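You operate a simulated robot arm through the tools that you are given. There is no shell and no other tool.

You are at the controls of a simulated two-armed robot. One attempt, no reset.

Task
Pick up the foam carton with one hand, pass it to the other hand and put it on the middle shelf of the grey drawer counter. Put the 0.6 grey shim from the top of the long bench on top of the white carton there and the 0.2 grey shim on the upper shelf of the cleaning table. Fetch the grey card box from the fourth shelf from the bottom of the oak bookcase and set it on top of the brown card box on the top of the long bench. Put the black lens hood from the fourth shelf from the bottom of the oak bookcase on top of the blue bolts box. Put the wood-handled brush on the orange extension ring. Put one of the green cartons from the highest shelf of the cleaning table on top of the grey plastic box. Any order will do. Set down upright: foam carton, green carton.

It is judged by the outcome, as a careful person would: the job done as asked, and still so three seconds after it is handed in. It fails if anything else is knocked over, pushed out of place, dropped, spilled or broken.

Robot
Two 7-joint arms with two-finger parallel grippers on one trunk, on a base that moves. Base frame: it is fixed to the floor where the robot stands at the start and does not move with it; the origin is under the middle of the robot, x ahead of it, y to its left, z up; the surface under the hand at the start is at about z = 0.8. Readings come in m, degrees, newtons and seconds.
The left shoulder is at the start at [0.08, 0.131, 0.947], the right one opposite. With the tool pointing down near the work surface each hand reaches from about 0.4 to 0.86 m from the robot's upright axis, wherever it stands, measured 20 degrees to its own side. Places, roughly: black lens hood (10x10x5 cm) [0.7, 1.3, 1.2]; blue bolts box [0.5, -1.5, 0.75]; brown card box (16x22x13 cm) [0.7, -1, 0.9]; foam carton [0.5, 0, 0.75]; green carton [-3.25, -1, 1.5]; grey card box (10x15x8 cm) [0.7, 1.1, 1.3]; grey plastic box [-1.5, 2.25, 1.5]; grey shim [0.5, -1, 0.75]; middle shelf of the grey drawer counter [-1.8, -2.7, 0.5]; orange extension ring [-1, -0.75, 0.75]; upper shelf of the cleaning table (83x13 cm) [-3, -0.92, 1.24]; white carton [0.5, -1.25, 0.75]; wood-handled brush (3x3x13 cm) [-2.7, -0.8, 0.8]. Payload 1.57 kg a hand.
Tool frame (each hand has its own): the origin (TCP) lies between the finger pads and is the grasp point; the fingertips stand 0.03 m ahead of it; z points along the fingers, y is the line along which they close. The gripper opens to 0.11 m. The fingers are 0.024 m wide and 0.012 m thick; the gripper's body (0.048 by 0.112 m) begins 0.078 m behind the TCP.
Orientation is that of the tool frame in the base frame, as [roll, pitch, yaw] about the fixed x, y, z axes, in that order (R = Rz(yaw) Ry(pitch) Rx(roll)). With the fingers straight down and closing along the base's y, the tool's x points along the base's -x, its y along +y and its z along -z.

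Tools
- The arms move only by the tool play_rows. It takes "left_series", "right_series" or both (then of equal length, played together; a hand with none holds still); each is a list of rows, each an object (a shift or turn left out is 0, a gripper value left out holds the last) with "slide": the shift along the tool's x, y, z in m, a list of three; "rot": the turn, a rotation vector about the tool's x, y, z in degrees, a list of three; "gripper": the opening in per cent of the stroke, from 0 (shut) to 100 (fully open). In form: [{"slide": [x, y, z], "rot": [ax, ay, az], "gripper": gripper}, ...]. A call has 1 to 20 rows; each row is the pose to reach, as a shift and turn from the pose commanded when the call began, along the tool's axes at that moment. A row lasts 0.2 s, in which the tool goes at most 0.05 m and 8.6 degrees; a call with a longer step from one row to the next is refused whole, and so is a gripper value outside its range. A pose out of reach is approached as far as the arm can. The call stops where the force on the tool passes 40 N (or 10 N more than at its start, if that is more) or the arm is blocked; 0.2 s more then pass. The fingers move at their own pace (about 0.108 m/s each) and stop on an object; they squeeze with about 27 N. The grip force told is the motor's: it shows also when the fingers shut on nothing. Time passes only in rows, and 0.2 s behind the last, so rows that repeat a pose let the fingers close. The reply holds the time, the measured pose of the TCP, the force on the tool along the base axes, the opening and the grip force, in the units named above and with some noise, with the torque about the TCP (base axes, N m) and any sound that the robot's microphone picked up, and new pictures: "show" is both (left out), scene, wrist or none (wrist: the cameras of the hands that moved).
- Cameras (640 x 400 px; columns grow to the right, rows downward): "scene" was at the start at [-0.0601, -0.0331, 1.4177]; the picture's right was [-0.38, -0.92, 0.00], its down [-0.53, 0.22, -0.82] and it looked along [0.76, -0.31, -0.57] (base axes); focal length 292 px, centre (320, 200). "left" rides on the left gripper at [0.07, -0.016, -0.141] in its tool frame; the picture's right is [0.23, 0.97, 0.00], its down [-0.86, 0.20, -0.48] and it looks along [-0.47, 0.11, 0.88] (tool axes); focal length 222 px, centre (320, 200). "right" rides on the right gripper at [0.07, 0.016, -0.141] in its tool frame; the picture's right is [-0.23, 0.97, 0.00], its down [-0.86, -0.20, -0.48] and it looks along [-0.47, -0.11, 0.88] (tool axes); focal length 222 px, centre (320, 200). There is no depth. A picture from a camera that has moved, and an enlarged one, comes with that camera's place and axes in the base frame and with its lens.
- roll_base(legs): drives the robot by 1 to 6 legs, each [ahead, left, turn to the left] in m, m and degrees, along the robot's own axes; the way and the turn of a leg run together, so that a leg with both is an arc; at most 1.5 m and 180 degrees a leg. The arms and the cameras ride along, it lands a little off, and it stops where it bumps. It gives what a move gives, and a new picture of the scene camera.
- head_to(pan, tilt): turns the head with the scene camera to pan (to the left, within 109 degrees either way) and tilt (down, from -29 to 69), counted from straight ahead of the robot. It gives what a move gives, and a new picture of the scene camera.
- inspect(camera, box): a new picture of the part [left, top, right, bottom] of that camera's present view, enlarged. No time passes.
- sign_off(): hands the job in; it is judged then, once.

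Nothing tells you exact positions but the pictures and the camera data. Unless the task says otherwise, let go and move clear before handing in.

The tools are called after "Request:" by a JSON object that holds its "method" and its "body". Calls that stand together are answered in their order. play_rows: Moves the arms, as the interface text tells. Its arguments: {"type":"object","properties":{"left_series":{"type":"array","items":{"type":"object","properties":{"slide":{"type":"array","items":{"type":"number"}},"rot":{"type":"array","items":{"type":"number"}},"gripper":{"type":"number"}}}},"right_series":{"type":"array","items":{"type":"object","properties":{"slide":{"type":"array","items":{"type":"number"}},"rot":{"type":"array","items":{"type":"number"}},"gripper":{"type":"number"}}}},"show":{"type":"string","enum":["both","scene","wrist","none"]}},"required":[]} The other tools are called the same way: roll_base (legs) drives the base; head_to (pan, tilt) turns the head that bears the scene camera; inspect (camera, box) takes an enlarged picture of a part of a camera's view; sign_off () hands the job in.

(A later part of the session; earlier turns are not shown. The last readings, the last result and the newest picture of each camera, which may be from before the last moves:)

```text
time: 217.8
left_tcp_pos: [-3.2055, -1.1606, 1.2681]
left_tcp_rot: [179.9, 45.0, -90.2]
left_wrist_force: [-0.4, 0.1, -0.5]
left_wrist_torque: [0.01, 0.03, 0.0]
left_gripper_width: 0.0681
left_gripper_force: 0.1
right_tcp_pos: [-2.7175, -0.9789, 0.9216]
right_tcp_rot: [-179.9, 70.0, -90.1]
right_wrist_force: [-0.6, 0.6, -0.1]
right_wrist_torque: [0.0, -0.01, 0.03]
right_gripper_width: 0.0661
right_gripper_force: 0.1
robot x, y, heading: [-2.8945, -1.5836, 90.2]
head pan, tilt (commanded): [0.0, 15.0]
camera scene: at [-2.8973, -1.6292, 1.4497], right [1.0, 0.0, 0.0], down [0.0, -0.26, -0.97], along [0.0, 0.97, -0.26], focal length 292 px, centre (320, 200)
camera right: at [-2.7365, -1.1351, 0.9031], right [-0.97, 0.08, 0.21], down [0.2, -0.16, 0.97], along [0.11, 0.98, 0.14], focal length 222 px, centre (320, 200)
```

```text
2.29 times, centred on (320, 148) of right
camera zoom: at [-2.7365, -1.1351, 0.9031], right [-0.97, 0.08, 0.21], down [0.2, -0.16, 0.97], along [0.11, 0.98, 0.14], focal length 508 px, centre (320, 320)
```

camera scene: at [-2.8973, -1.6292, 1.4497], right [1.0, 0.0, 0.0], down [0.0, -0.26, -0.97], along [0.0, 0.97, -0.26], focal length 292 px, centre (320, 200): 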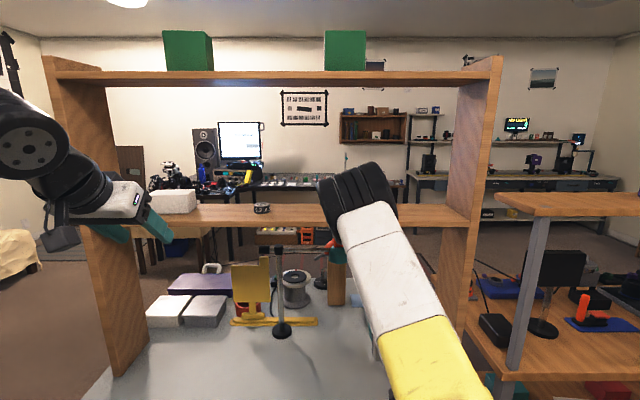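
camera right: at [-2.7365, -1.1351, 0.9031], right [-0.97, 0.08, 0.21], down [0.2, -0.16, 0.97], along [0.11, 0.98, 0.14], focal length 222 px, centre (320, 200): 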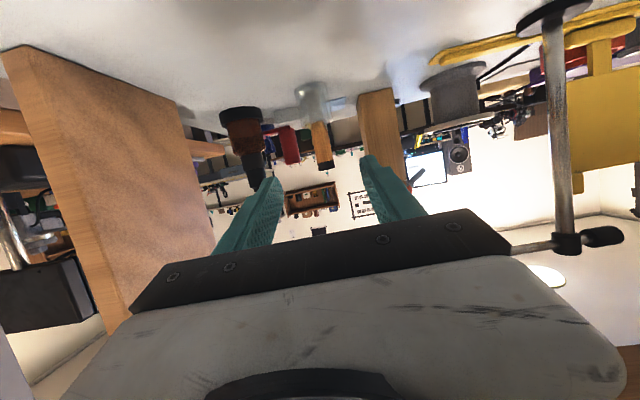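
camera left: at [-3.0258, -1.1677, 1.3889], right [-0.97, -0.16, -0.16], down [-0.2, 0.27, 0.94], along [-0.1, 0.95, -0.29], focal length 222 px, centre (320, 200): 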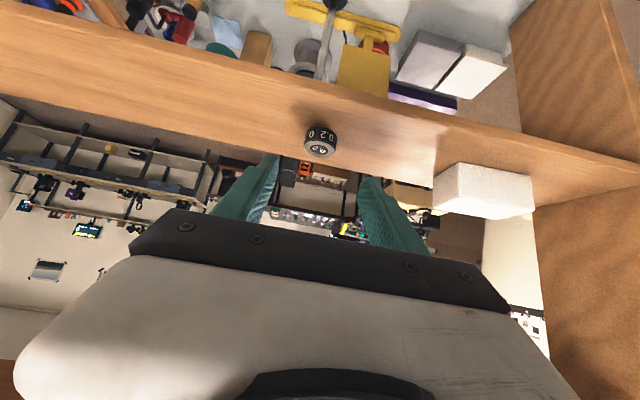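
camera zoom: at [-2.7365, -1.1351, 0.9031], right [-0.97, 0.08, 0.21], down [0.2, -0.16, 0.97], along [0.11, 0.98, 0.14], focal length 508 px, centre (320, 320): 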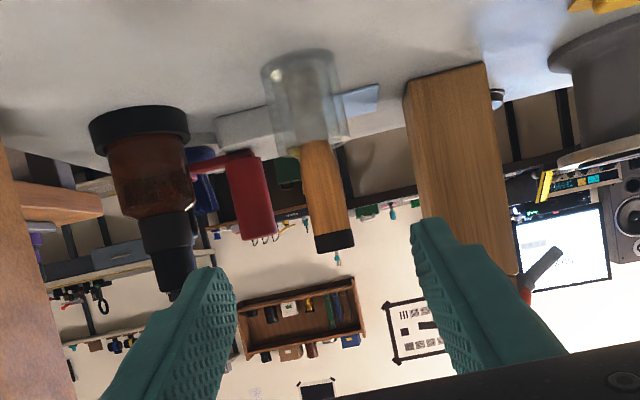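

Brush triangulates to [-2.719, -0.77]. I advance most of the way, fingers either side of it.

Request:
{"method": "play_rows", "body": {"right_series": [{"slide": [-0.0038, 0.001, 0.0395]}, {"slide": [-0.0076, 0.001, 0.079]}, {"slide": [-0.0114, 0.001, 0.1185]}, {"slide": [-0.0143, 0.001, 0.148]}, {"slide": [-0.0143, 0.001, 0.148]}], "show": "both"}}

Request:
{"method": "inspect", "body": {"camera": "right", "box": [180, 60, 460, 235]}}

```text
time: 219.1
left_tcp_pos: [-3.2069, -1.1598, 1.2677]
left_tcp_rot: [180.0, 45.0, -90.3]
left_wrist_force: [0.1, 0.4, 0.1]
left_wrist_torque: [0.0, -0.01, -0.03]
left_gripper_width: 0.0682
left_gripper_force: 0.0
right_tcp_pos: [-2.7186, -0.8315, 0.8846]
right_tcp_rot: [180.0, 70.1, -90.1]
right_wrist_force: [0.2, 0.0, -0.2]
right_wrist_torque: [-0.01, -0.04, 0.04]
right_gripper_width: 0.0659
right_gripper_force: 0.1
robot x, y, heading: [-2.8944, -1.5865, 89.9]
head pan, tilt (commanded): [0.0, 15.0]
camera scene: at [-2.8973, -1.6293, 1.4497], right [1.0, 0.0, 0.0], down [0.0, -0.26, -0.97], along [0.0, 0.97, -0.26], focal length 292 px, centre (320, 200)
camera right: at [-2.7366, -0.9894, 0.8663], right [-0.97, 0.08, 0.21], down [0.2, -0.16, 0.97], along [0.11, 0.98, 0.14], focal length 222 px, centre (320, 200)
```

scene: 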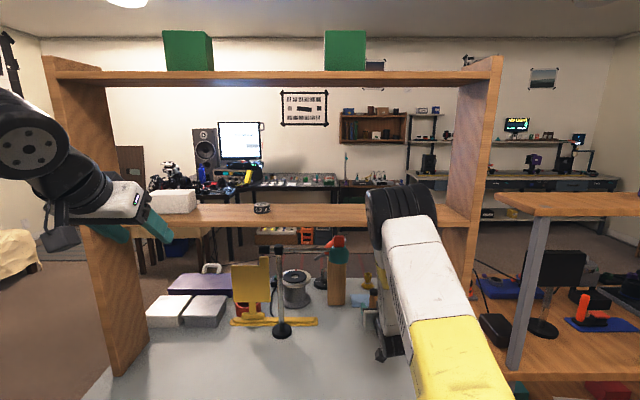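
right: 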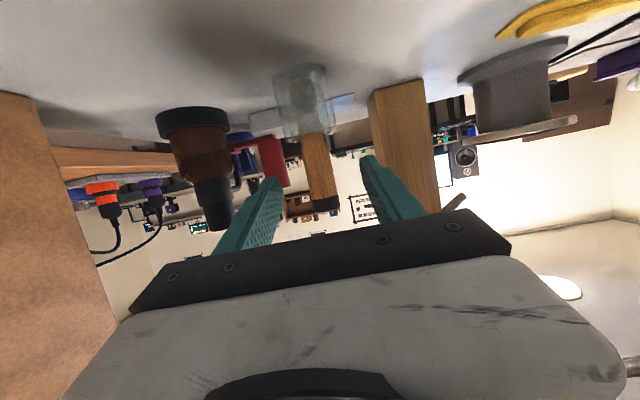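

```text
2.29 times, centred on (320, 148) of right
camera zoom: at [-2.7366, -0.9894, 0.8663], right [-0.97, 0.08, 0.21], down [0.2, -0.16, 0.97], along [0.11, 0.98, 0.14], focal length 508 px, centre (320, 320)
```

zoom: 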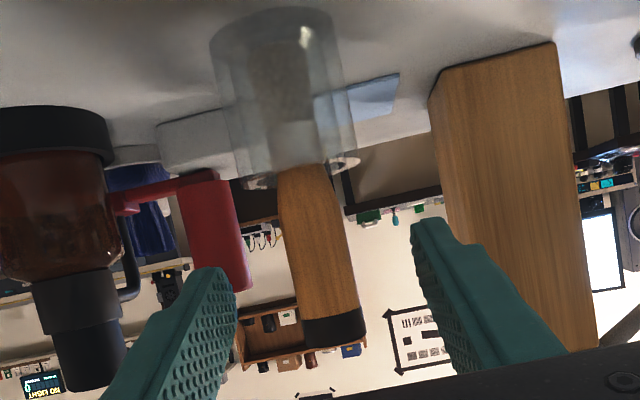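

Brush is centred between the fingers. Final 4.5 cm, then close gently.

Request:
{"method": "play_rows", "body": {"right_series": [{"slide": [-0.0017, 0, 0.023]}, {"slide": [-0.0034, 0, 0.0461]}, {"slide": [-0.0034, 0, 0.0461]}], "show": "wrist"}}

Request:
{"method": "inspect", "body": {"camera": "right", "box": [180, 60, 460, 235]}}

```text
time: 219.8
left_tcp_pos: [-3.2052, -1.1598, 1.2679]
left_tcp_rot: [-179.9, 45.0, -90.2]
left_wrist_force: [0.2, 0.1, -0.4]
left_wrist_torque: [0.03, -0.02, -0.02]
left_gripper_width: 0.0681
left_gripper_force: 0.0
right_tcp_pos: [-2.7193, -0.7875, 0.8721]
right_tcp_rot: [-179.9, 70.0, -90.2]
right_wrist_force: [-0.1, 0.1, -0.2]
right_wrist_torque: [0.01, -0.01, 0.01]
right_gripper_width: 0.0657
right_gripper_force: 0.1
robot x, y, heading: [-2.8968, -1.5853, 89.8]
head pan, tilt (commanded): [0.0, 15.0]
camera right: at [-2.7368, -0.9452, 0.8541], right [-0.97, 0.08, 0.21], down [0.2, -0.16, 0.97], along [0.11, 0.98, 0.14], focal length 222 px, centre (320, 200)
```

right: 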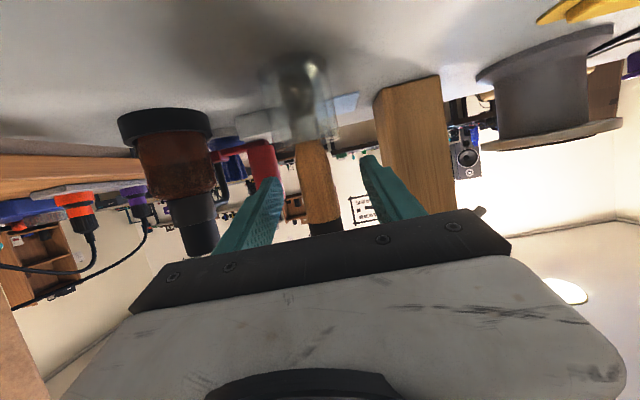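

```text
2.29 times, centred on (320, 148) of right
camera zoom: at [-2.7368, -0.9452, 0.8541], right [-0.97, 0.08, 0.21], down [0.2, -0.16, 0.97], along [0.11, 0.98, 0.14], focal length 508 px, centre (320, 320)
```

zoom: 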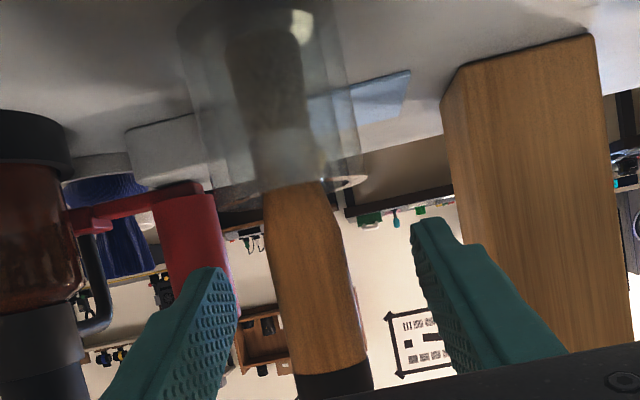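

Request:
{"method": "play_rows", "body": {"right_series": [{"slide": [0, 0, 0], "gripper": 0}, {"slide": [0, 0, 0], "gripper": 0}, {"slide": [0, 0, 0], "gripper": 0}], "show": "wrist"}}

Request:
{"method": "inspect", "body": {"camera": "right", "box": [180, 60, 460, 235]}}

```text
time: 220.7
left_tcp_pos: [-3.2072, -1.1604, 1.2679]
left_tcp_rot: [-180.0, 45.1, -90.2]
left_wrist_force: [-0.5, -0.9, -0.7]
left_wrist_torque: [-0.03, -0.02, 0.01]
left_gripper_width: 0.0684
left_gripper_force: 0.0
right_tcp_pos: [-2.7202, -0.7874, 0.8712]
right_tcp_rot: [180.0, 69.9, -90.2]
right_wrist_force: [0.7, 0.1, 0.2]
right_wrist_torque: [-0.05, 0.02, 0.0]
right_gripper_width: 0.0238
right_gripper_force: 27.1
robot x, y, heading: [-2.8987, -1.5833, 89.9]
head pan, tilt (commanded): [0.0, 15.0]
camera right: at [-2.7369, -0.9454, 0.8541], right [-0.97, 0.08, 0.21], down [0.2, -0.16, 0.97], along [0.11, 0.98, 0.14], focal length 222 px, centre (320, 200)
```

right: 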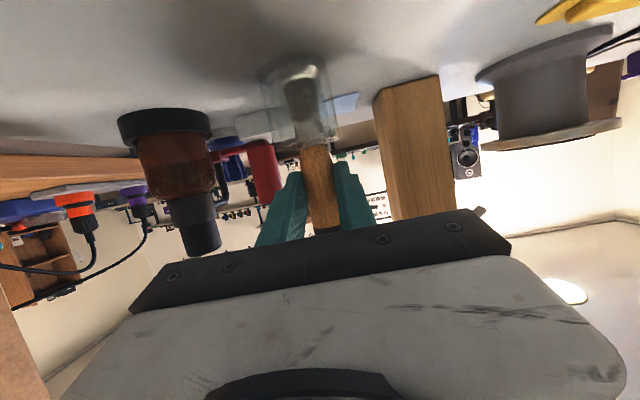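

```text
2.29 times, centred on (320, 148) of right
camera zoom: at [-2.7369, -0.9454, 0.8541], right [-0.97, 0.08, 0.21], down [0.2, -0.16, 0.97], along [0.11, 0.98, 0.14], focal length 508 px, centre (320, 320)
```

zoom: 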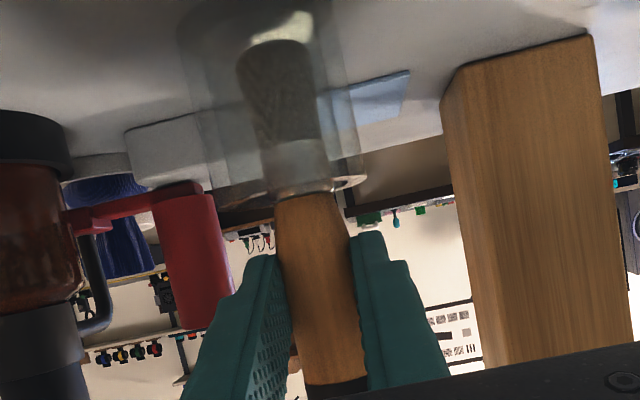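

Gripped (24 mm). I lift straight up, slowly, out of the cup.

Request:
{"method": "play_rows", "body": {"right_series": [{"slide": [-0.0141, 0, -0.0051], "gripper": 0}, {"slide": [-0.0282, 0, -0.0103]}, {"slide": [-0.0423, 0, -0.0154]}, {"slide": [-0.0564, 0, -0.0205]}, {"slide": [-0.0752, 0, -0.0274]}, {"slide": [-0.094, 0, -0.0342]}, {"slide": [-0.1034, 0, -0.0376]}, {"slide": [-0.1034, 0, -0.0376]}], "show": "both"}}

Request:
{"method": "inspect", "body": {"camera": "right", "box": [180, 60, 460, 235]}}

```text
time: 222.4
left_tcp_pos: [-3.2055, -1.1589, 1.2672]
left_tcp_rot: [-179.9, 45.0, -90.1]
left_wrist_force: [-1.4, -0.7, -0.4]
left_wrist_torque: [0.02, -0.01, 0.0]
left_gripper_width: 0.0681
left_gripper_force: 0.0
right_tcp_pos: [-2.7187, -0.787, 0.9823]
right_tcp_rot: [-180.0, 69.9, -90.2]
right_wrist_force: [0.3, 0.6, -1.0]
right_wrist_torque: [-0.03, 0.01, 0.01]
right_gripper_width: 0.0248
right_gripper_force: 26.8
robot x, y, heading: [-2.8928, -1.5788, 90.0]
head pan, tilt (commanded): [0.0, 15.0]
camera scene: at [-2.8973, -1.6292, 1.4497], right [1.0, 0.0, 0.0], down [0.0, -0.26, -0.97], along [0.0, 0.97, -0.26], focal length 292 px, centre (320, 200)
camera right: at [-2.737, -0.9445, 0.9652], right [-0.97, 0.08, 0.21], down [0.2, -0.16, 0.97], along [0.11, 0.98, 0.14], focal length 222 px, centre (320, 200)
```

scene: 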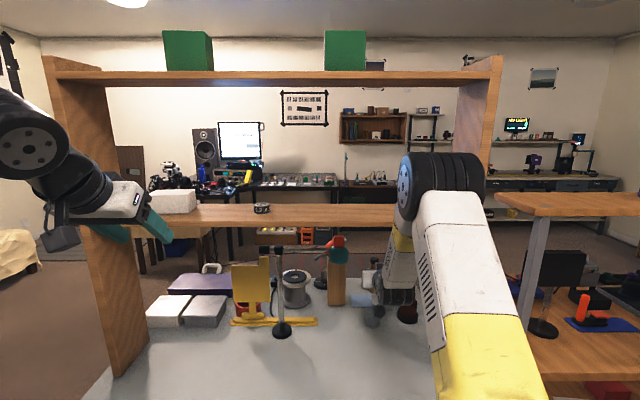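
right: 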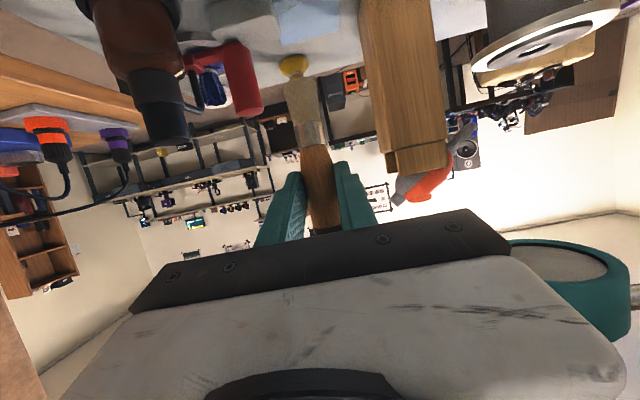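

```text
2.29 times, centred on (320, 148) of right
camera zoom: at [-2.737, -0.9445, 0.9652], right [-0.97, 0.08, 0.21], down [0.2, -0.16, 0.97], along [0.11, 0.98, 0.14], focal length 508 px, centre (320, 320)
```

zoom: 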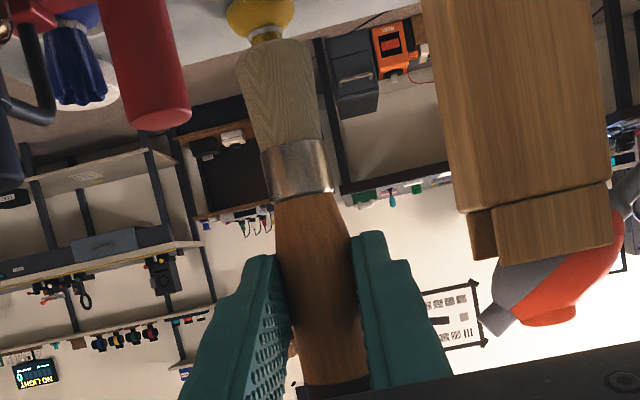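

The brush is out (bristles down) and the cup stays put. I back the base straight out so the arm clears the shelf unit.

Request:
{"method": "roll_base", "body": {"legs": [[-0.33, 0, 0]]}}

Request:
{"method": "inspect", "body": {"camera": "scene", "box": [220, 200, 480, 345]}}

```text
time: 224.6
left_tcp_pos: [-3.207, -1.4882, 1.2674]
left_tcp_rot: [-180.0, 44.9, -90.0]
left_wrist_force: [0.8, -1.0, 1.1]
left_wrist_torque: [-0.01, -0.02, 0.0]
left_gripper_width: 0.0683
left_gripper_force: 0.1
right_tcp_pos: [-2.7213, -1.1153, 0.9824]
right_tcp_rot: [-180.0, 70.0, -90.3]
right_wrist_force: [-0.6, 0.4, -0.4]
right_wrist_torque: [0.0, 0.0, 0.0]
right_gripper_width: 0.0246
right_gripper_force: 27.1
robot x, y, heading: [-2.8949, -1.9113, 90.1]
head pan, tilt (commanded): [0.0, 15.0]
camera scene: at [-2.8971, -1.9569, 1.4497], right [1.0, 0.0, 0.0], down [0.0, -0.26, -0.97], along [0.0, 0.97, -0.26], focal length 292 px, centre (320, 200)
```

scene: 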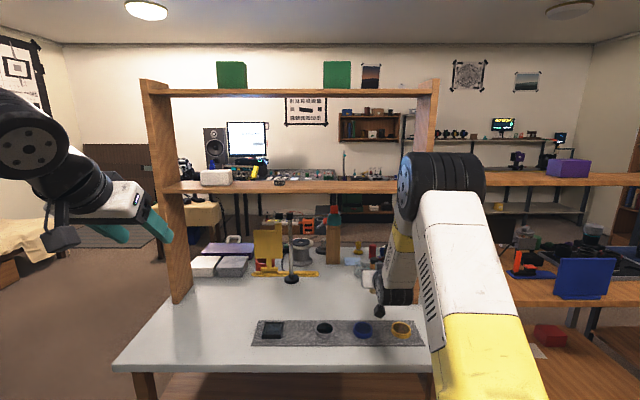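

```text
2.46 times, centred on (350, 272) of scene
camera zoom: at [-2.8971, -1.9569, 1.4497], right [1.0, 0.0, 0.0], down [0.0, -0.26, -0.97], along [0.0, 0.97, -0.26], focal length 719 px, centre (246, 22)
```

zoom: 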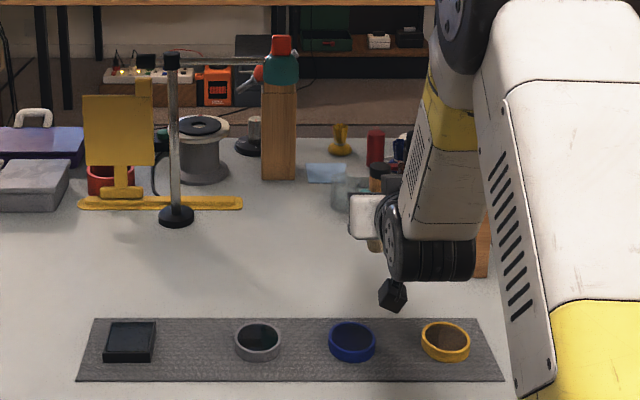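

Cup and everything else undisturbed. I raise and fold the right hand (with the brush) to a travel pose.

Request:
{"method": "play_rows", "body": {"right_series": [{"slide": [-0.02, -0.005, -0.03], "rot": [0, 5, 0]}, {"slide": [-0.03, -0.025, -0.07], "rot": [0, 10, 0]}, {"slide": [-0.034, -0.045, -0.112], "rot": [0, 15, 0]}, {"slide": [-0.036, -0.065, -0.154], "rot": [0, 20, 0]}, {"slide": [-0.038, -0.085, -0.196], "rot": [0, 25, 0]}, {"slide": [-0.04, -0.105, -0.238], "rot": [0, 30, 0]}, {"slide": [-0.04, -0.125, -0.28], "rot": [0, 35, 0]}, {"slide": [-0.04, -0.145, -0.318], "rot": [0, 40, 0]}, {"slide": [-0.04, -0.162, -0.352], "rot": [0, 45, 0]}, {"slide": [-0.04, -0.176, -0.3818], "rot": [0, 50, 0]}, {"slide": [-0.04, -0.176, -0.3818], "rot": [0, 50, 0]}], "show": "both"}}

```text
time: 227.0
left_tcp_pos: [-3.2068, -1.4872, 1.2663]
left_tcp_rot: [-180.0, 45.0, -90.1]
left_wrist_force: [0.4, -0.8, 0.9]
left_wrist_torque: [-0.01, -0.04, 0.01]
left_gripper_width: 0.0682
left_gripper_force: 0.1
right_tcp_pos: [-2.5438, -1.4615, 1.1509]
right_tcp_rot: [179.9, 19.9, -90.2]
right_wrist_force: [0.3, 0.0, 0.4]
right_wrist_torque: [0.0, 0.01, -0.01]
right_gripper_width: 0.0249
right_gripper_force: 27.2
robot x, y, heading: [-2.8947, -1.9103, 90.1]
head pan, tilt (commanded): [0.0, 15.0]
camera scene: at [-2.8971, -1.9571, 1.4497], right [1.0, 0.0, 0.0], down [0.0, -0.26, -0.97], along [0.0, 0.97, -0.26], focal length 292 px, centre (320, 200)
camera right: at [-2.5614, -1.5757, 1.2596], right [-0.97, 0.22, 0.08], down [0.2, 0.64, 0.74], along [0.11, 0.74, -0.67], focal length 222 px, centre (320, 200)
```

scene: 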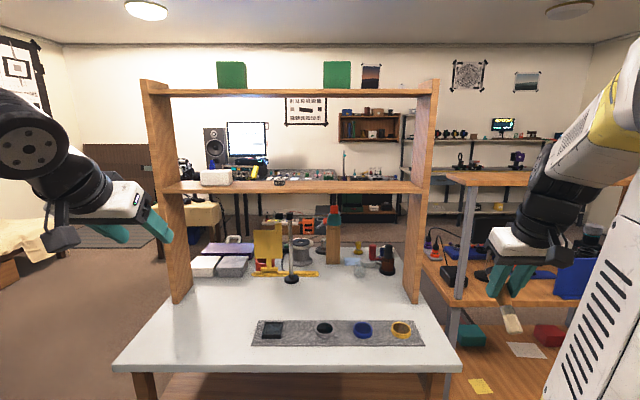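
right: 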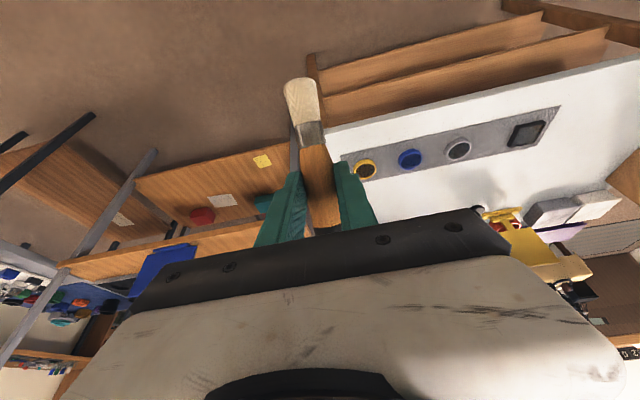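

Now the green carton. I zoom on the highest shelf from here to triangulate.

Request:
{"method": "inspect", "body": {"camera": "scene", "box": [200, 40, 400, 120]}}

```text
3.20 times, centred on (300, 80) of scene
camera zoom: at [-2.8971, -1.9571, 1.4497], right [1.0, 0.0, 0.0], down [0.0, -0.26, -0.97], along [0.0, 0.97, -0.26], focal length 935 px, centre (384, 584)
```

zoom: 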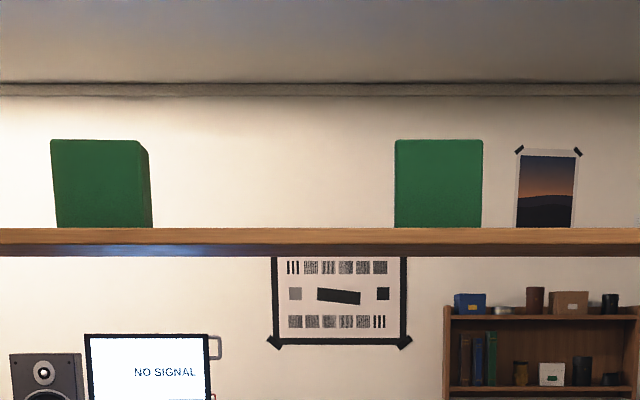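

Right-hand carton: x -2.887 to -2.799, front y ≈ -0.92, standing on the shelf at z ≈ 1.548, top ≈ 1.64. I drive in front of it for the left hand.

Request:
{"method": "roll_base", "body": {"legs": [[0.2, -0.155, 0], [0.16, 0, 0]]}}

```text
time: 229.9
left_tcp_pos: [-3.0509, -1.1272, 1.2684]
left_tcp_rot: [180.0, 45.1, -90.0]
left_wrist_force: [0.2, 0.1, -0.2]
left_wrist_torque: [-0.02, 0.01, 0.0]
left_gripper_width: 0.0684
left_gripper_force: 0.0
right_tcp_pos: [-2.3891, -1.1017, 1.1509]
right_tcp_rot: [-180.0, 20.0, -90.2]
right_wrist_force: [-0.4, -0.1, -0.8]
right_wrist_torque: [-0.01, 0.0, 0.0]
right_gripper_width: 0.0248
right_gripper_force: 27.3
robot x, y, heading: [-2.7385, -1.549, 90.1]
head pan, tilt (commanded): [0.0, 15.0]
camera scene: at [-2.7424, -1.5969, 1.4497], right [1.0, 0.0, 0.0], down [0.0, -0.26, -0.97], along [0.0, 0.97, -0.26], focal length 292 px, centre (320, 200)
```

scene: 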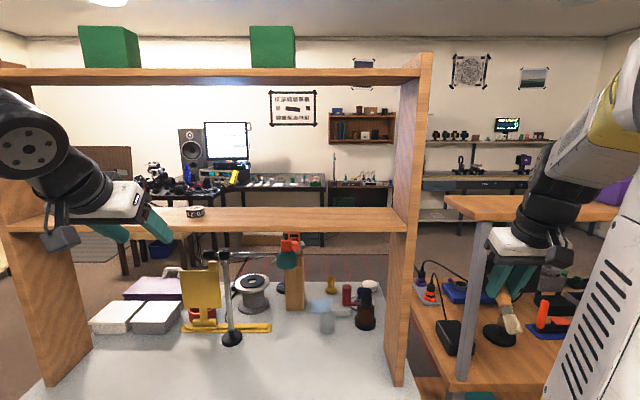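

Request:
{"method": "play_rows", "body": {"left_series": [{"slide": [-0.0283, 0, -0.0336], "rot": [0, -4.4, 0], "gripper": 100}, {"slide": [-0.0566, 0, -0.0672], "rot": [0, -8.8, 0], "gripper": 100}, {"slide": [-0.0849, 0, -0.1008], "rot": [0, -13.2, 0], "gripper": 100}, {"slide": [-0.1132, 0, -0.1344], "rot": [0, -17.6, 0], "gripper": 100}, {"slide": [-0.1414, 0, -0.1679], "rot": [0, -22, 0], "gripper": 100}, {"slide": [-0.1697, 0, -0.2015], "rot": [0, -26.4, 0], "gripper": 100}, {"slide": [-0.198, 0, -0.2351], "rot": [0, -30.8, 0], "gripper": 100}, {"slide": [-0.2263, 0, -0.2687], "rot": [0, -35, 0], "gripper": 100}, {"slide": [-0.2263, -0.042, -0.2687], "rot": [0, -35, 0], "gripper": 100}, {"slide": [-0.2263, -0.084, -0.2687], "rot": [0, -35, 0], "gripper": 100}, {"slide": [-0.2263, -0.126, -0.2687], "rot": [0, -35, 0], "gripper": 100}, {"slide": [-0.2263, -0.168, -0.2687], "rot": [0, -35, 0], "gripper": 100}, {"slide": [-0.2263, -0.208, -0.2687], "rot": [0, -35, 0], "gripper": 100}, {"slide": [-0.2263, -0.208, -0.2687], "rot": [0, -35, 0], "gripper": 100}], "show": "both"}}

Request:
{"method": "inspect", "body": {"camera": "left", "box": [180, 60, 460, 235]}}

```text
time: 232.9
left_tcp_pos: [-2.8422, -1.1579, 1.6182]
left_tcp_rot: [-179.9, 80.0, -90.1]
left_wrist_force: [-0.2, 0.2, 0.7]
left_wrist_torque: [-0.01, 0.03, 0.01]
left_gripper_width: 0.1099
left_gripper_force: 0.1
right_tcp_pos: [-2.3872, -1.1019, 1.1514]
right_tcp_rot: [180.0, 20.0, -90.1]
right_wrist_force: [-0.8, 0.1, -0.1]
right_wrist_torque: [0.01, 0.01, -0.01]
right_gripper_width: 0.0247
right_gripper_force: 27.3
robot x, y, heading: [-2.7406, -1.5515, 90.3]
head pan, tilt (commanded): [0.0, 15.0]
camera scene: at [-2.7423, -1.5967, 1.4497], right [1.0, 0.0, 0.0], down [0.0, -0.26, -0.97], along [0.0, 0.97, -0.26], focal length 292 px, centre (320, 200)
camera left: at [-2.8258, -1.3082, 1.573], right [-0.97, -0.04, -0.22], down [-0.2, -0.32, 0.93], along [-0.11, 0.95, 0.31], focal length 222 px, centre (320, 200)
```

scene: 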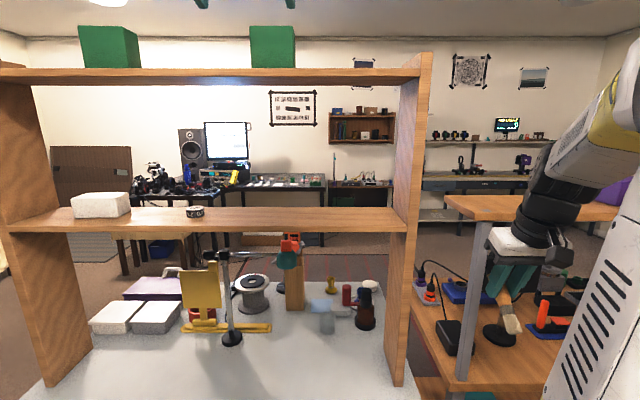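
left: 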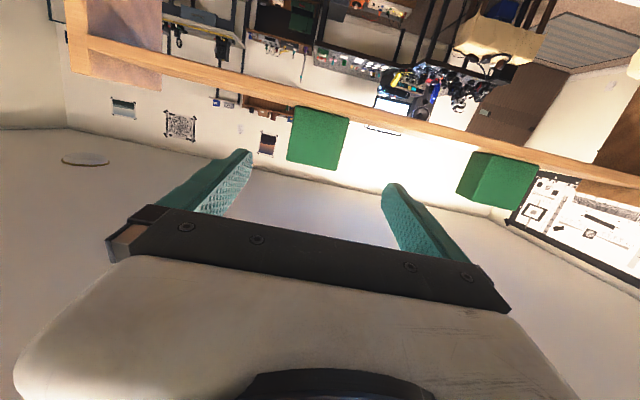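

```text
2.29 times, centred on (320, 148) of left
camera zoom: at [-2.8258, -1.3082, 1.573], right [-0.97, -0.04, -0.22], down [-0.2, -0.32, 0.93], along [-0.11, 0.95, 0.31], focal length 508 px, centre (320, 320)
```

zoom: 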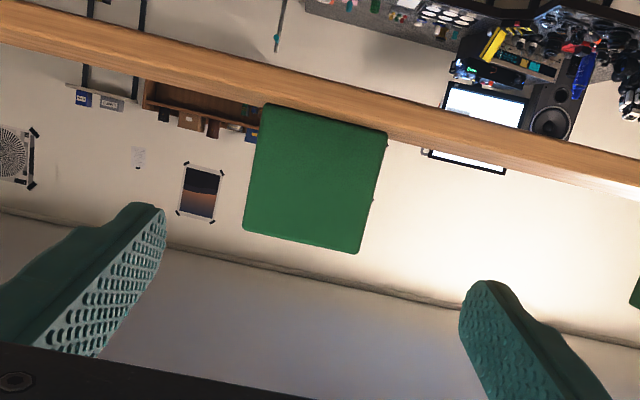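

The carton is centred on the hand (x = -2.842). I advance to just before it and check.

Request:
{"method": "play_rows", "body": {"left_series": [{"slide": [-0.005, 0, 0.0468]}, {"slide": [-0.01, 0, 0.0937]}, {"slide": [-0.015, 0, 0.1405]}, {"slide": [-0.0199, 0, 0.1873]}, {"slide": [-0.0199, 0, 0.1873]}], "show": "wrist"}}

Request:
{"method": "inspect", "body": {"camera": "scene", "box": [200, 0, 400, 110]}}

```text
time: 234.1
left_tcp_pos: [-2.8434, -0.9687, 1.6036]
left_tcp_rot: [180.0, 80.0, -90.1]
left_wrist_force: [-0.7, 0.6, 0.5]
left_wrist_torque: [0.0, 0.01, -0.01]
left_gripper_width: 0.1099
left_gripper_force: 0.0
right_tcp_pos: [-2.3889, -1.1005, 1.1507]
right_tcp_rot: [-179.9, 20.0, -90.2]
right_wrist_force: [0.4, -0.4, -0.5]
right_wrist_torque: [-0.01, -0.02, -0.02]
right_gripper_width: 0.0247
right_gripper_force: 27.2
robot x, y, heading: [-2.7424, -1.5486, 89.7]
head pan, tilt (commanded): [0.0, 15.0]
camera left: at [-2.8262, -1.1188, 1.5604], right [-0.97, -0.04, -0.22], down [-0.2, -0.32, 0.93], along [-0.11, 0.95, 0.31], focal length 222 px, centre (320, 200)
```

left: 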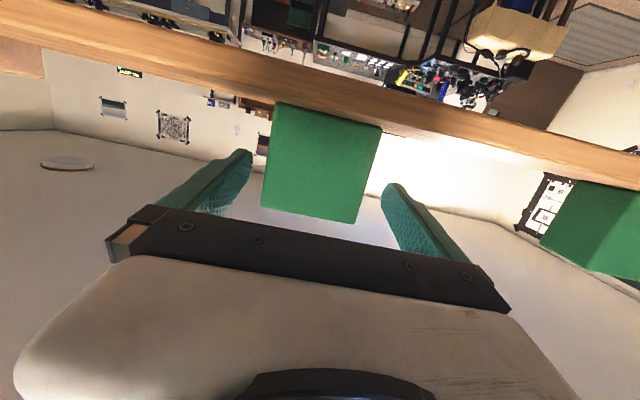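

```text
3.20 times, centred on (300, 55) of scene
camera zoom: at [-2.7423, -1.5967, 1.4497], right [1.0, 0.0, 0.0], down [0.0, -0.26, -0.97], along [0.0, 0.97, -0.26], focal length 935 px, centre (384, 664)
```

zoom: 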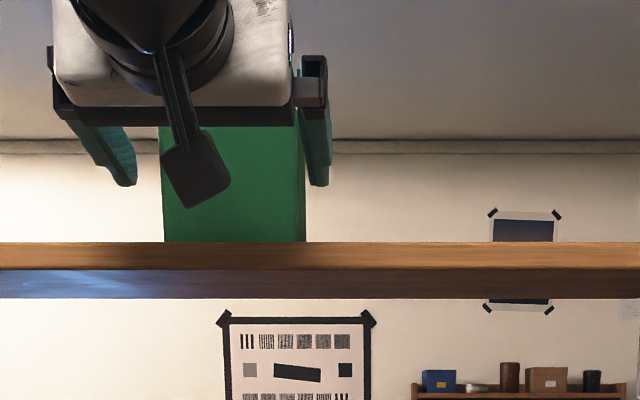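

Request:
{"method": "play_rows", "body": {"left_series": [{"slide": [-0.003, -0.001, 0.024]}, {"slide": [-0.006, -0.001, 0.048]}, {"slide": [-0.009, -0.001, 0.0715]}, {"slide": [-0.009, -0.001, 0.0715]}], "show": "wrist"}}

Request:
{"method": "inspect", "body": {"camera": "scene", "box": [200, 0, 400, 110]}}

```text
time: 235.1
left_tcp_pos: [-2.8421, -0.897, 1.6009]
left_tcp_rot: [-179.9, 80.1, -90.1]
left_wrist_force: [-0.1, -0.6, 0.3]
left_wrist_torque: [-0.04, 0.02, 0.01]
left_gripper_width: 0.1103
left_gripper_force: 0.0
right_tcp_pos: [-2.3886, -1.1017, 1.1509]
right_tcp_rot: [-180.0, 20.0, -90.3]
right_wrist_force: [0.2, -0.7, 0.1]
right_wrist_torque: [0.0, -0.01, -0.04]
right_gripper_width: 0.025
right_gripper_force: 26.9
robot x, y, heading: [-2.745, -1.5531, 89.8]
head pan, tilt (commanded): [0.0, 15.0]
camera left: at [-2.8253, -1.0474, 1.5564], right [-0.97, -0.04, -0.22], down [-0.2, -0.32, 0.93], along [-0.11, 0.95, 0.31], focal length 222 px, centre (320, 200)
```

left: 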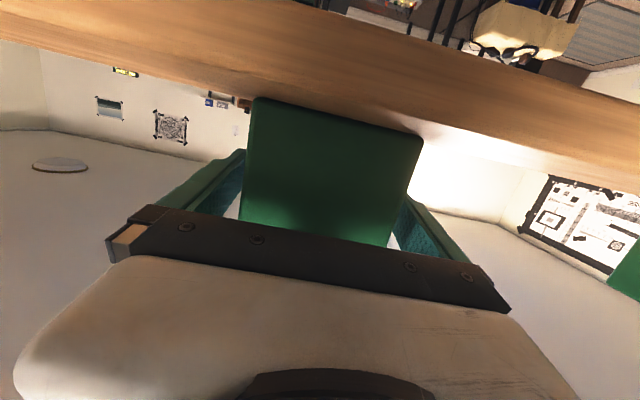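

```text
3.20 times, centred on (300, 55) of scene
camera zoom: at [-2.7423, -1.5967, 1.4497], right [1.0, 0.0, 0.0], down [0.0, -0.26, -0.97], along [0.0, 0.97, -0.26], focal length 935 px, centre (384, 664)
```

zoom: 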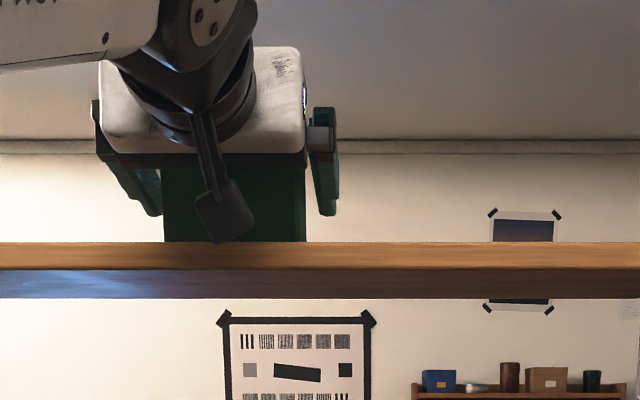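

Request:
{"method": "play_rows", "body": {"left_series": [{"slide": [0, 0, 0], "gripper": 0}, {"slide": [0, 0, 0], "gripper": 0}, {"slide": [0, 0, 0], "gripper": 0}], "show": "wrist"}}

```text
time: 235.9
left_tcp_pos: [-2.8424, -0.8969, 1.6025]
left_tcp_rot: [-179.9, 80.0, -90.0]
left_wrist_force: [0.4, 1.0, 0.4]
left_wrist_torque: [0.06, -0.07, 0.03]
left_gripper_width: 0.0895
left_gripper_force: 26.2
right_tcp_pos: [-2.3891, -1.1006, 1.1508]
right_tcp_rot: [-180.0, 20.1, -90.2]
right_wrist_force: [-0.2, 0.7, -0.7]
right_wrist_torque: [0.0, 0.02, 0.02]
right_gripper_width: 0.0247
right_gripper_force: 27.2
robot x, y, heading: [-2.7407, -1.5522, 90.0]
head pan, tilt (commanded): [0.0, 15.0]
camera left: at [-2.8253, -1.0477, 1.5565], right [-0.97, -0.04, -0.22], down [-0.2, -0.32, 0.93], along [-0.11, 0.95, 0.31], focal length 222 px, centre (320, 200)
```

left: 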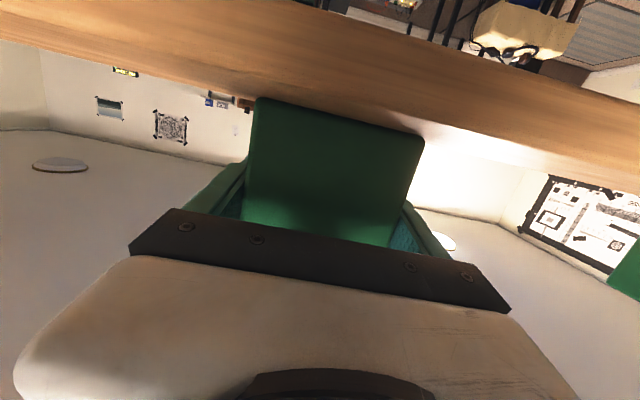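

Gripped (89.5 mm). Lift 2.5 cm and pull straight back.

Request:
{"method": "play_rows", "body": {"left_series": [{"slide": [-0.0123, 0, -0.0022], "gripper": 0}, {"slide": [-0.0246, 0, -0.0044]}, {"slide": [-0.0246, 0, -0.0044]}, {"slide": [-0.0176, 0, -0.0438]}, {"slide": [-0.0098, 0, -0.0881]}, {"slide": [-0.002, 0, -0.1324]}, {"slide": [0.0059, 0, -0.1768]}, {"slide": [0.0137, 0, -0.2211]}, {"slide": [0.0189, 0, -0.2507]}, {"slide": [0.0189, 0, -0.2507]}], "show": "both"}}

```text
time: 238.1
left_tcp_pos: [-2.8433, -1.1473, 1.6243]
left_tcp_rot: [-179.9, 80.0, -90.1]
left_wrist_force: [0.1, 0.1, -1.4]
left_wrist_torque: [0.01, 0.0, 0.0]
left_gripper_width: 0.0898
left_gripper_force: 26.9
right_tcp_pos: [-2.3884, -1.1016, 1.1512]
right_tcp_rot: [180.0, 20.1, -90.2]
right_wrist_force: [-0.6, 0.2, -0.4]
right_wrist_torque: [0.0, -0.02, 0.0]
right_gripper_width: 0.0246
right_gripper_force: 27.1
robot x, y, heading: [-2.7385, -1.5529, 90.3]
head pan, tilt (commanded): [0.0, 15.0]
camera scene: at [-2.7424, -1.5968, 1.4497], right [1.0, 0.0, 0.0], down [0.0, -0.26, -0.97], along [0.0, 0.97, -0.26], focal length 292 px, centre (320, 200)
camera left: at [-2.8256, -1.299, 1.5807], right [-0.97, -0.04, -0.22], down [-0.2, -0.32, 0.93], along [-0.11, 0.95, 0.31], focal length 222 px, centre (320, 200)
```

scene: 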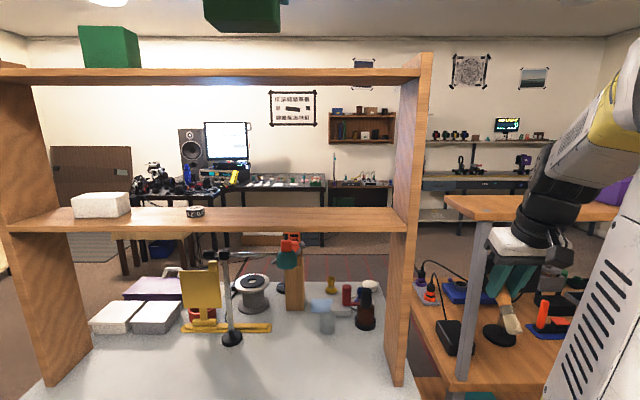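
left: 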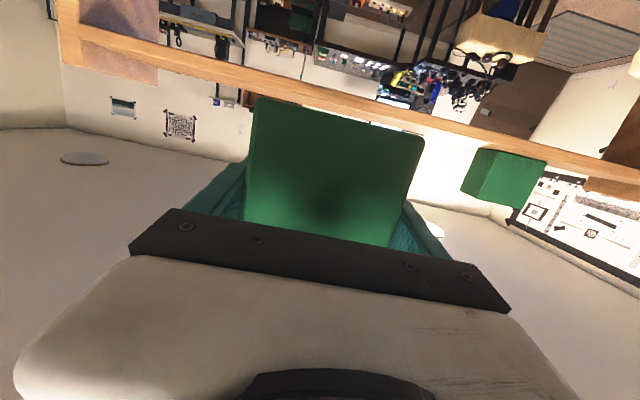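

The green carton is held. I back out, face east and drive along the corridor toward the island's east side.

Request:
{"method": "roll_base", "body": {"legs": [[-0.2, 0, 0], [0, 0, -90], [1.15, 0, 0], [1.14, 0, 0]]}}

```text
time: 254.4
left_tcp_pos: [-0.0462, -1.6281, 1.6254]
left_tcp_rot: [-179.9, 80.0, -179.5]
left_wrist_force: [-0.6, -0.6, -0.9]
left_wrist_torque: [0.01, 0.01, 0.0]
left_gripper_width: 0.0898
left_gripper_force: 27.3
right_tcp_pos: [0.0061, -2.0828, 1.149]
right_tcp_rot: [180.0, 20.0, -179.6]
right_wrist_force: [0.5, -1.0, -0.5]
right_wrist_torque: [-0.02, 0.03, 0.01]
right_gripper_width: 0.0246
right_gripper_force: 26.8
robot x, y, heading: [-0.4447, -1.73, 0.5]
head pan, tilt (commanded): [0.0, 15.0]
camera scene: at [-0.4955, -1.7342, 1.4497], right [0.01, -1.0, 0.0], down [-0.26, 0.0, -0.97], along [0.97, 0.01, -0.26], focal length 292 px, centre (320, 200)
```

scene: 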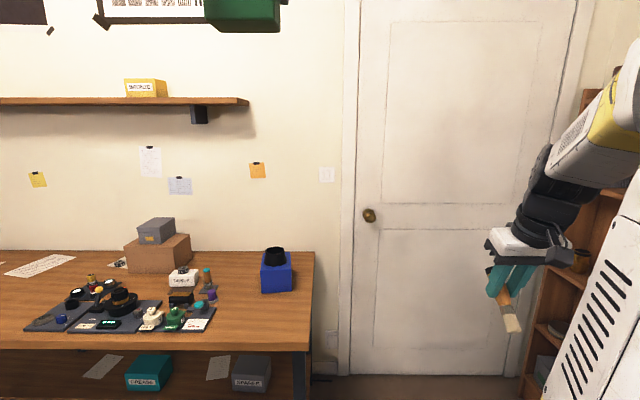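

The bench items are all as I left them. I move north into the aisle and turn to face the island.

Request:
{"method": "roll_base", "body": {"legs": [[-0.03, 0.89, 0], [0, 0, 179.5]]}}

Request:
{"method": "head_to", "body": {"pan": 0, "tilt": 40}}

```text
time: 266.4
left_tcp_pos: [-0.8865, -0.9602, 1.6266]
left_tcp_rot: [-179.9, 80.1, 0.2]
left_wrist_force: [-0.2, -1.3, -1.0]
left_wrist_torque: [-0.01, 0.01, -0.02]
left_gripper_width: 0.0896
left_gripper_force: 27.2
right_tcp_pos: [-0.9351, -0.508, 1.1503]
right_tcp_rot: [-180.0, 20.0, 0.1]
right_wrist_force: [0.1, 0.6, 0.5]
right_wrist_torque: [-0.01, -0.01, 0.0]
right_gripper_width: 0.0247
right_gripper_force: 27.1
robot x, y, heading: [-0.4838, -0.8532, -179.8]
head pan, tilt (commanded): [0.0, 15.0]
camera scene: at [-0.4395, -0.8556, 1.4497], right [-0.01, 1.0, 0.0], down [0.26, 0.0, -0.97], along [-0.97, -0.01, -0.26], focal length 292 px, centre (320, 200)
```

scene: 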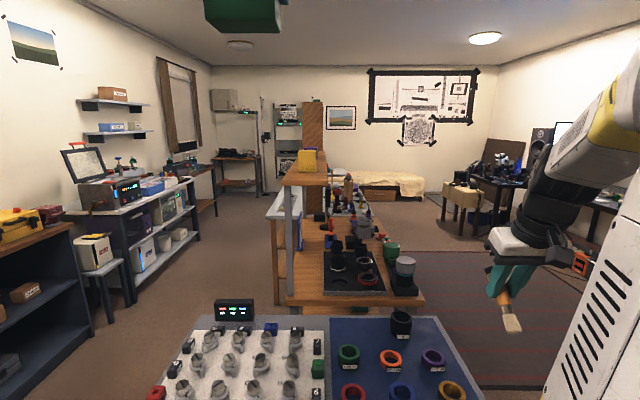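

```text
time: 267.2
left_tcp_pos: [-0.8866, -0.9606, 1.6253]
left_tcp_rot: [-179.9, 80.1, 0.2]
left_wrist_force: [0.3, -1.1, -1.5]
left_wrist_torque: [-0.01, -0.01, 0.01]
left_gripper_width: 0.0896
left_gripper_force: 27.0
right_tcp_pos: [-0.9356, -0.507, 1.1502]
right_tcp_rot: [-180.0, 20.0, 0.2]
right_wrist_force: [0.5, 0.4, -0.1]
right_wrist_torque: [0.01, 0.01, -0.01]
right_gripper_width: 0.0249
right_gripper_force: 27.1
robot x, y, heading: [-0.4841, -0.8585, -179.5]
head pan, tilt (commanded): [0.0, 40.0]
camera scene: at [-0.4311, -0.8556, 1.4102], right [-0.01, 1.0, 0.0], down [0.64, 0.0, -0.77], along [-0.77, 0.0, -0.64], focal length 292 px, centre (320, 200)
```

scene: 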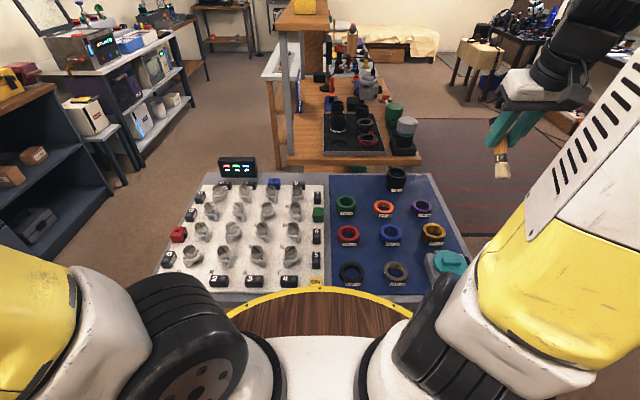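

Request:
{"method": "inspect", "body": {"camera": "scene", "box": [320, 155, 480, 275]}}

```text
3.33 times, centred on (400, 215) of scene
camera zoom: at [-0.4311, -0.8556, 1.4102], right [-0.01, 1.0, 0.0], down [0.64, 0.0, -0.77], along [-0.77, 0.0, -0.64], focal length 974 px, centre (53, 150)
```

zoom: 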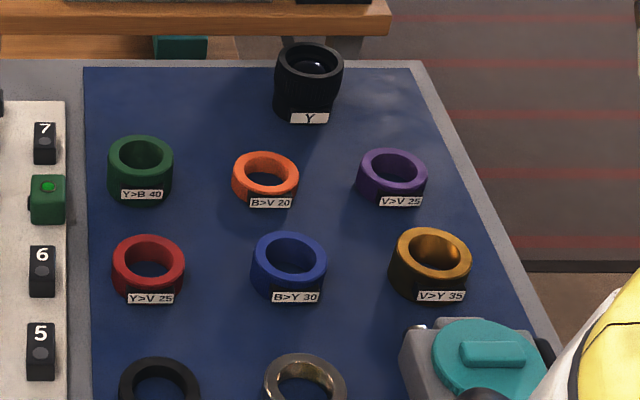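

The orange ring (20 mm tall, the shortest) is at about [-1.133, -0.657], top z ≈ 0.791; its neighbours are ~12 cm away. I'll lay the brush across it east–west; first turning the right hand so the brush is level above it.

Request:
{"method": "play_rows", "body": {"right_series": [{"slide": [-0.019, 0.0188, 0.0295], "rot": [0, 5, 0]}, {"slide": [-0.038, 0.0375, 0.059], "rot": [0, 10, 0]}, {"slide": [-0.057, 0.0563, 0.0886], "rot": [0, 15, 0]}, {"slide": [-0.076, 0.075, 0.1181], "rot": [0, 20, 0]}, {"slide": [-0.0949, 0.0938, 0.1476], "rot": [0, 25, 0]}, {"slide": [-0.1139, 0.1125, 0.1772], "rot": [0, 30, 0]}, {"slide": [-0.1329, 0.1313, 0.2067], "rot": [0, 35, 0]}, {"slide": [-0.1519, 0.15, 0.2362], "rot": [0, 40, 0]}, {"slide": [-0.1519, 0.15, 0.2362], "rot": [0, 40, 0]}], "show": "both"}}

Request:
{"method": "inspect", "body": {"camera": "scene", "box": [320, 115, 480, 235]}}

Request:
{"method": "inspect", "body": {"camera": "right", "box": [160, 20, 480, 220]}}

```text
time: 269.2
left_tcp_pos: [-0.8869, -0.9606, 1.6265]
left_tcp_rot: [-179.9, 80.1, 0.3]
left_wrist_force: [-0.2, 0.6, -1.5]
left_wrist_torque: [-0.03, 0.01, 0.01]
left_gripper_width: 0.0897
left_gripper_force: 27.1
right_tcp_pos: [-1.159, -0.6581, 0.9804]
right_tcp_rot: [180.0, -20.1, 0.3]
right_wrist_force: [1.9, 0.5, -0.7]
right_wrist_torque: [-0.02, -0.04, 0.01]
right_gripper_width: 0.0246
right_gripper_force: 26.9
robot x, y, heading: [-0.4862, -0.8589, -179.6]
head pan, tilt (commanded): [0.0, 40.0]
camera scene: at [-0.4313, -0.8556, 1.4102], right [-0.01, 1.0, 0.0], down [0.64, 0.0, -0.77], along [-0.77, 0.0, -0.64], focal length 292 px, centre (320, 200)
camera right: at [-1.1434, -0.6747, 1.1366], right [-0.21, -0.97, -0.08], down [-0.97, 0.2, 0.16], along [-0.14, 0.11, -0.98], focal length 222 px, centre (320, 200)
```

scene: 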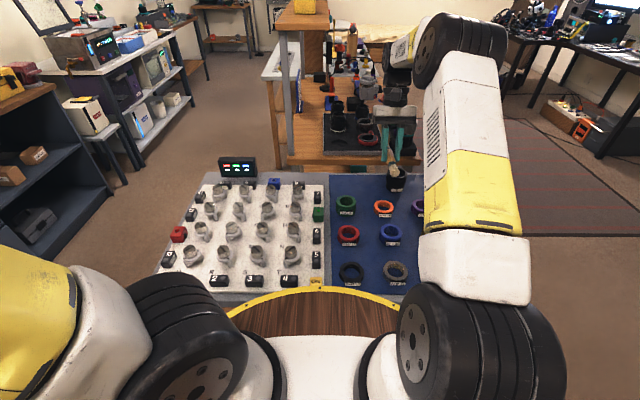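
right: 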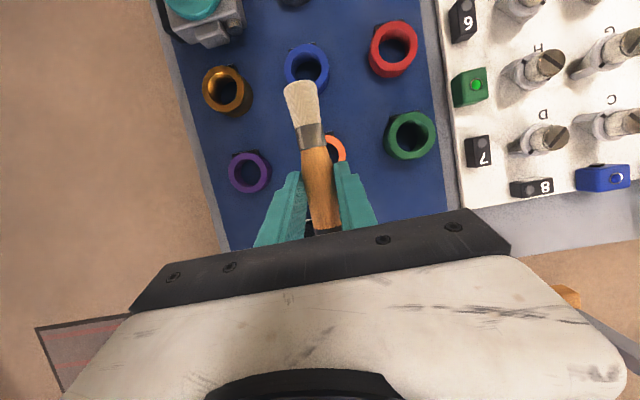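

```text
3.33 times, centred on (400, 175) of scene
camera zoom: at [-0.4313, -0.8556, 1.4102], right [-0.01, 1.0, 0.0], down [0.64, 0.0, -0.77], along [-0.77, 0.0, -0.64], focal length 974 px, centre (53, 283)
```

zoom: 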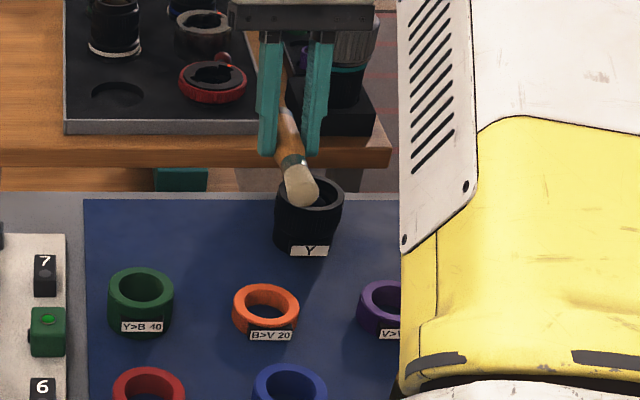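

```text
2.00 times, centred on (320, 120) of right
camera zoom: at [-1.1434, -0.6747, 1.1366], right [-0.21, -0.97, -0.08], down [-0.97, 0.2, 0.16], along [-0.14, 0.11, -0.98], focal length 444 px, centre (320, 360)
```

zoom: 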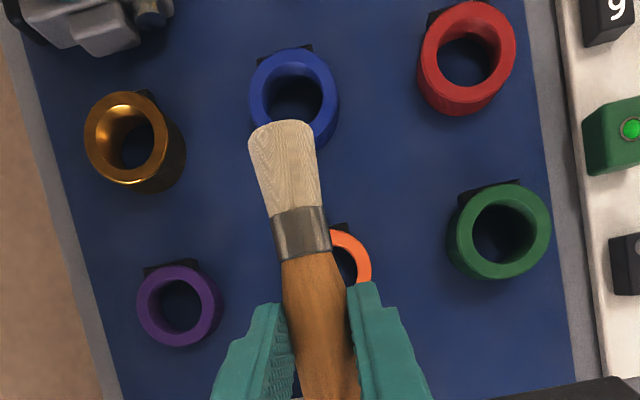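

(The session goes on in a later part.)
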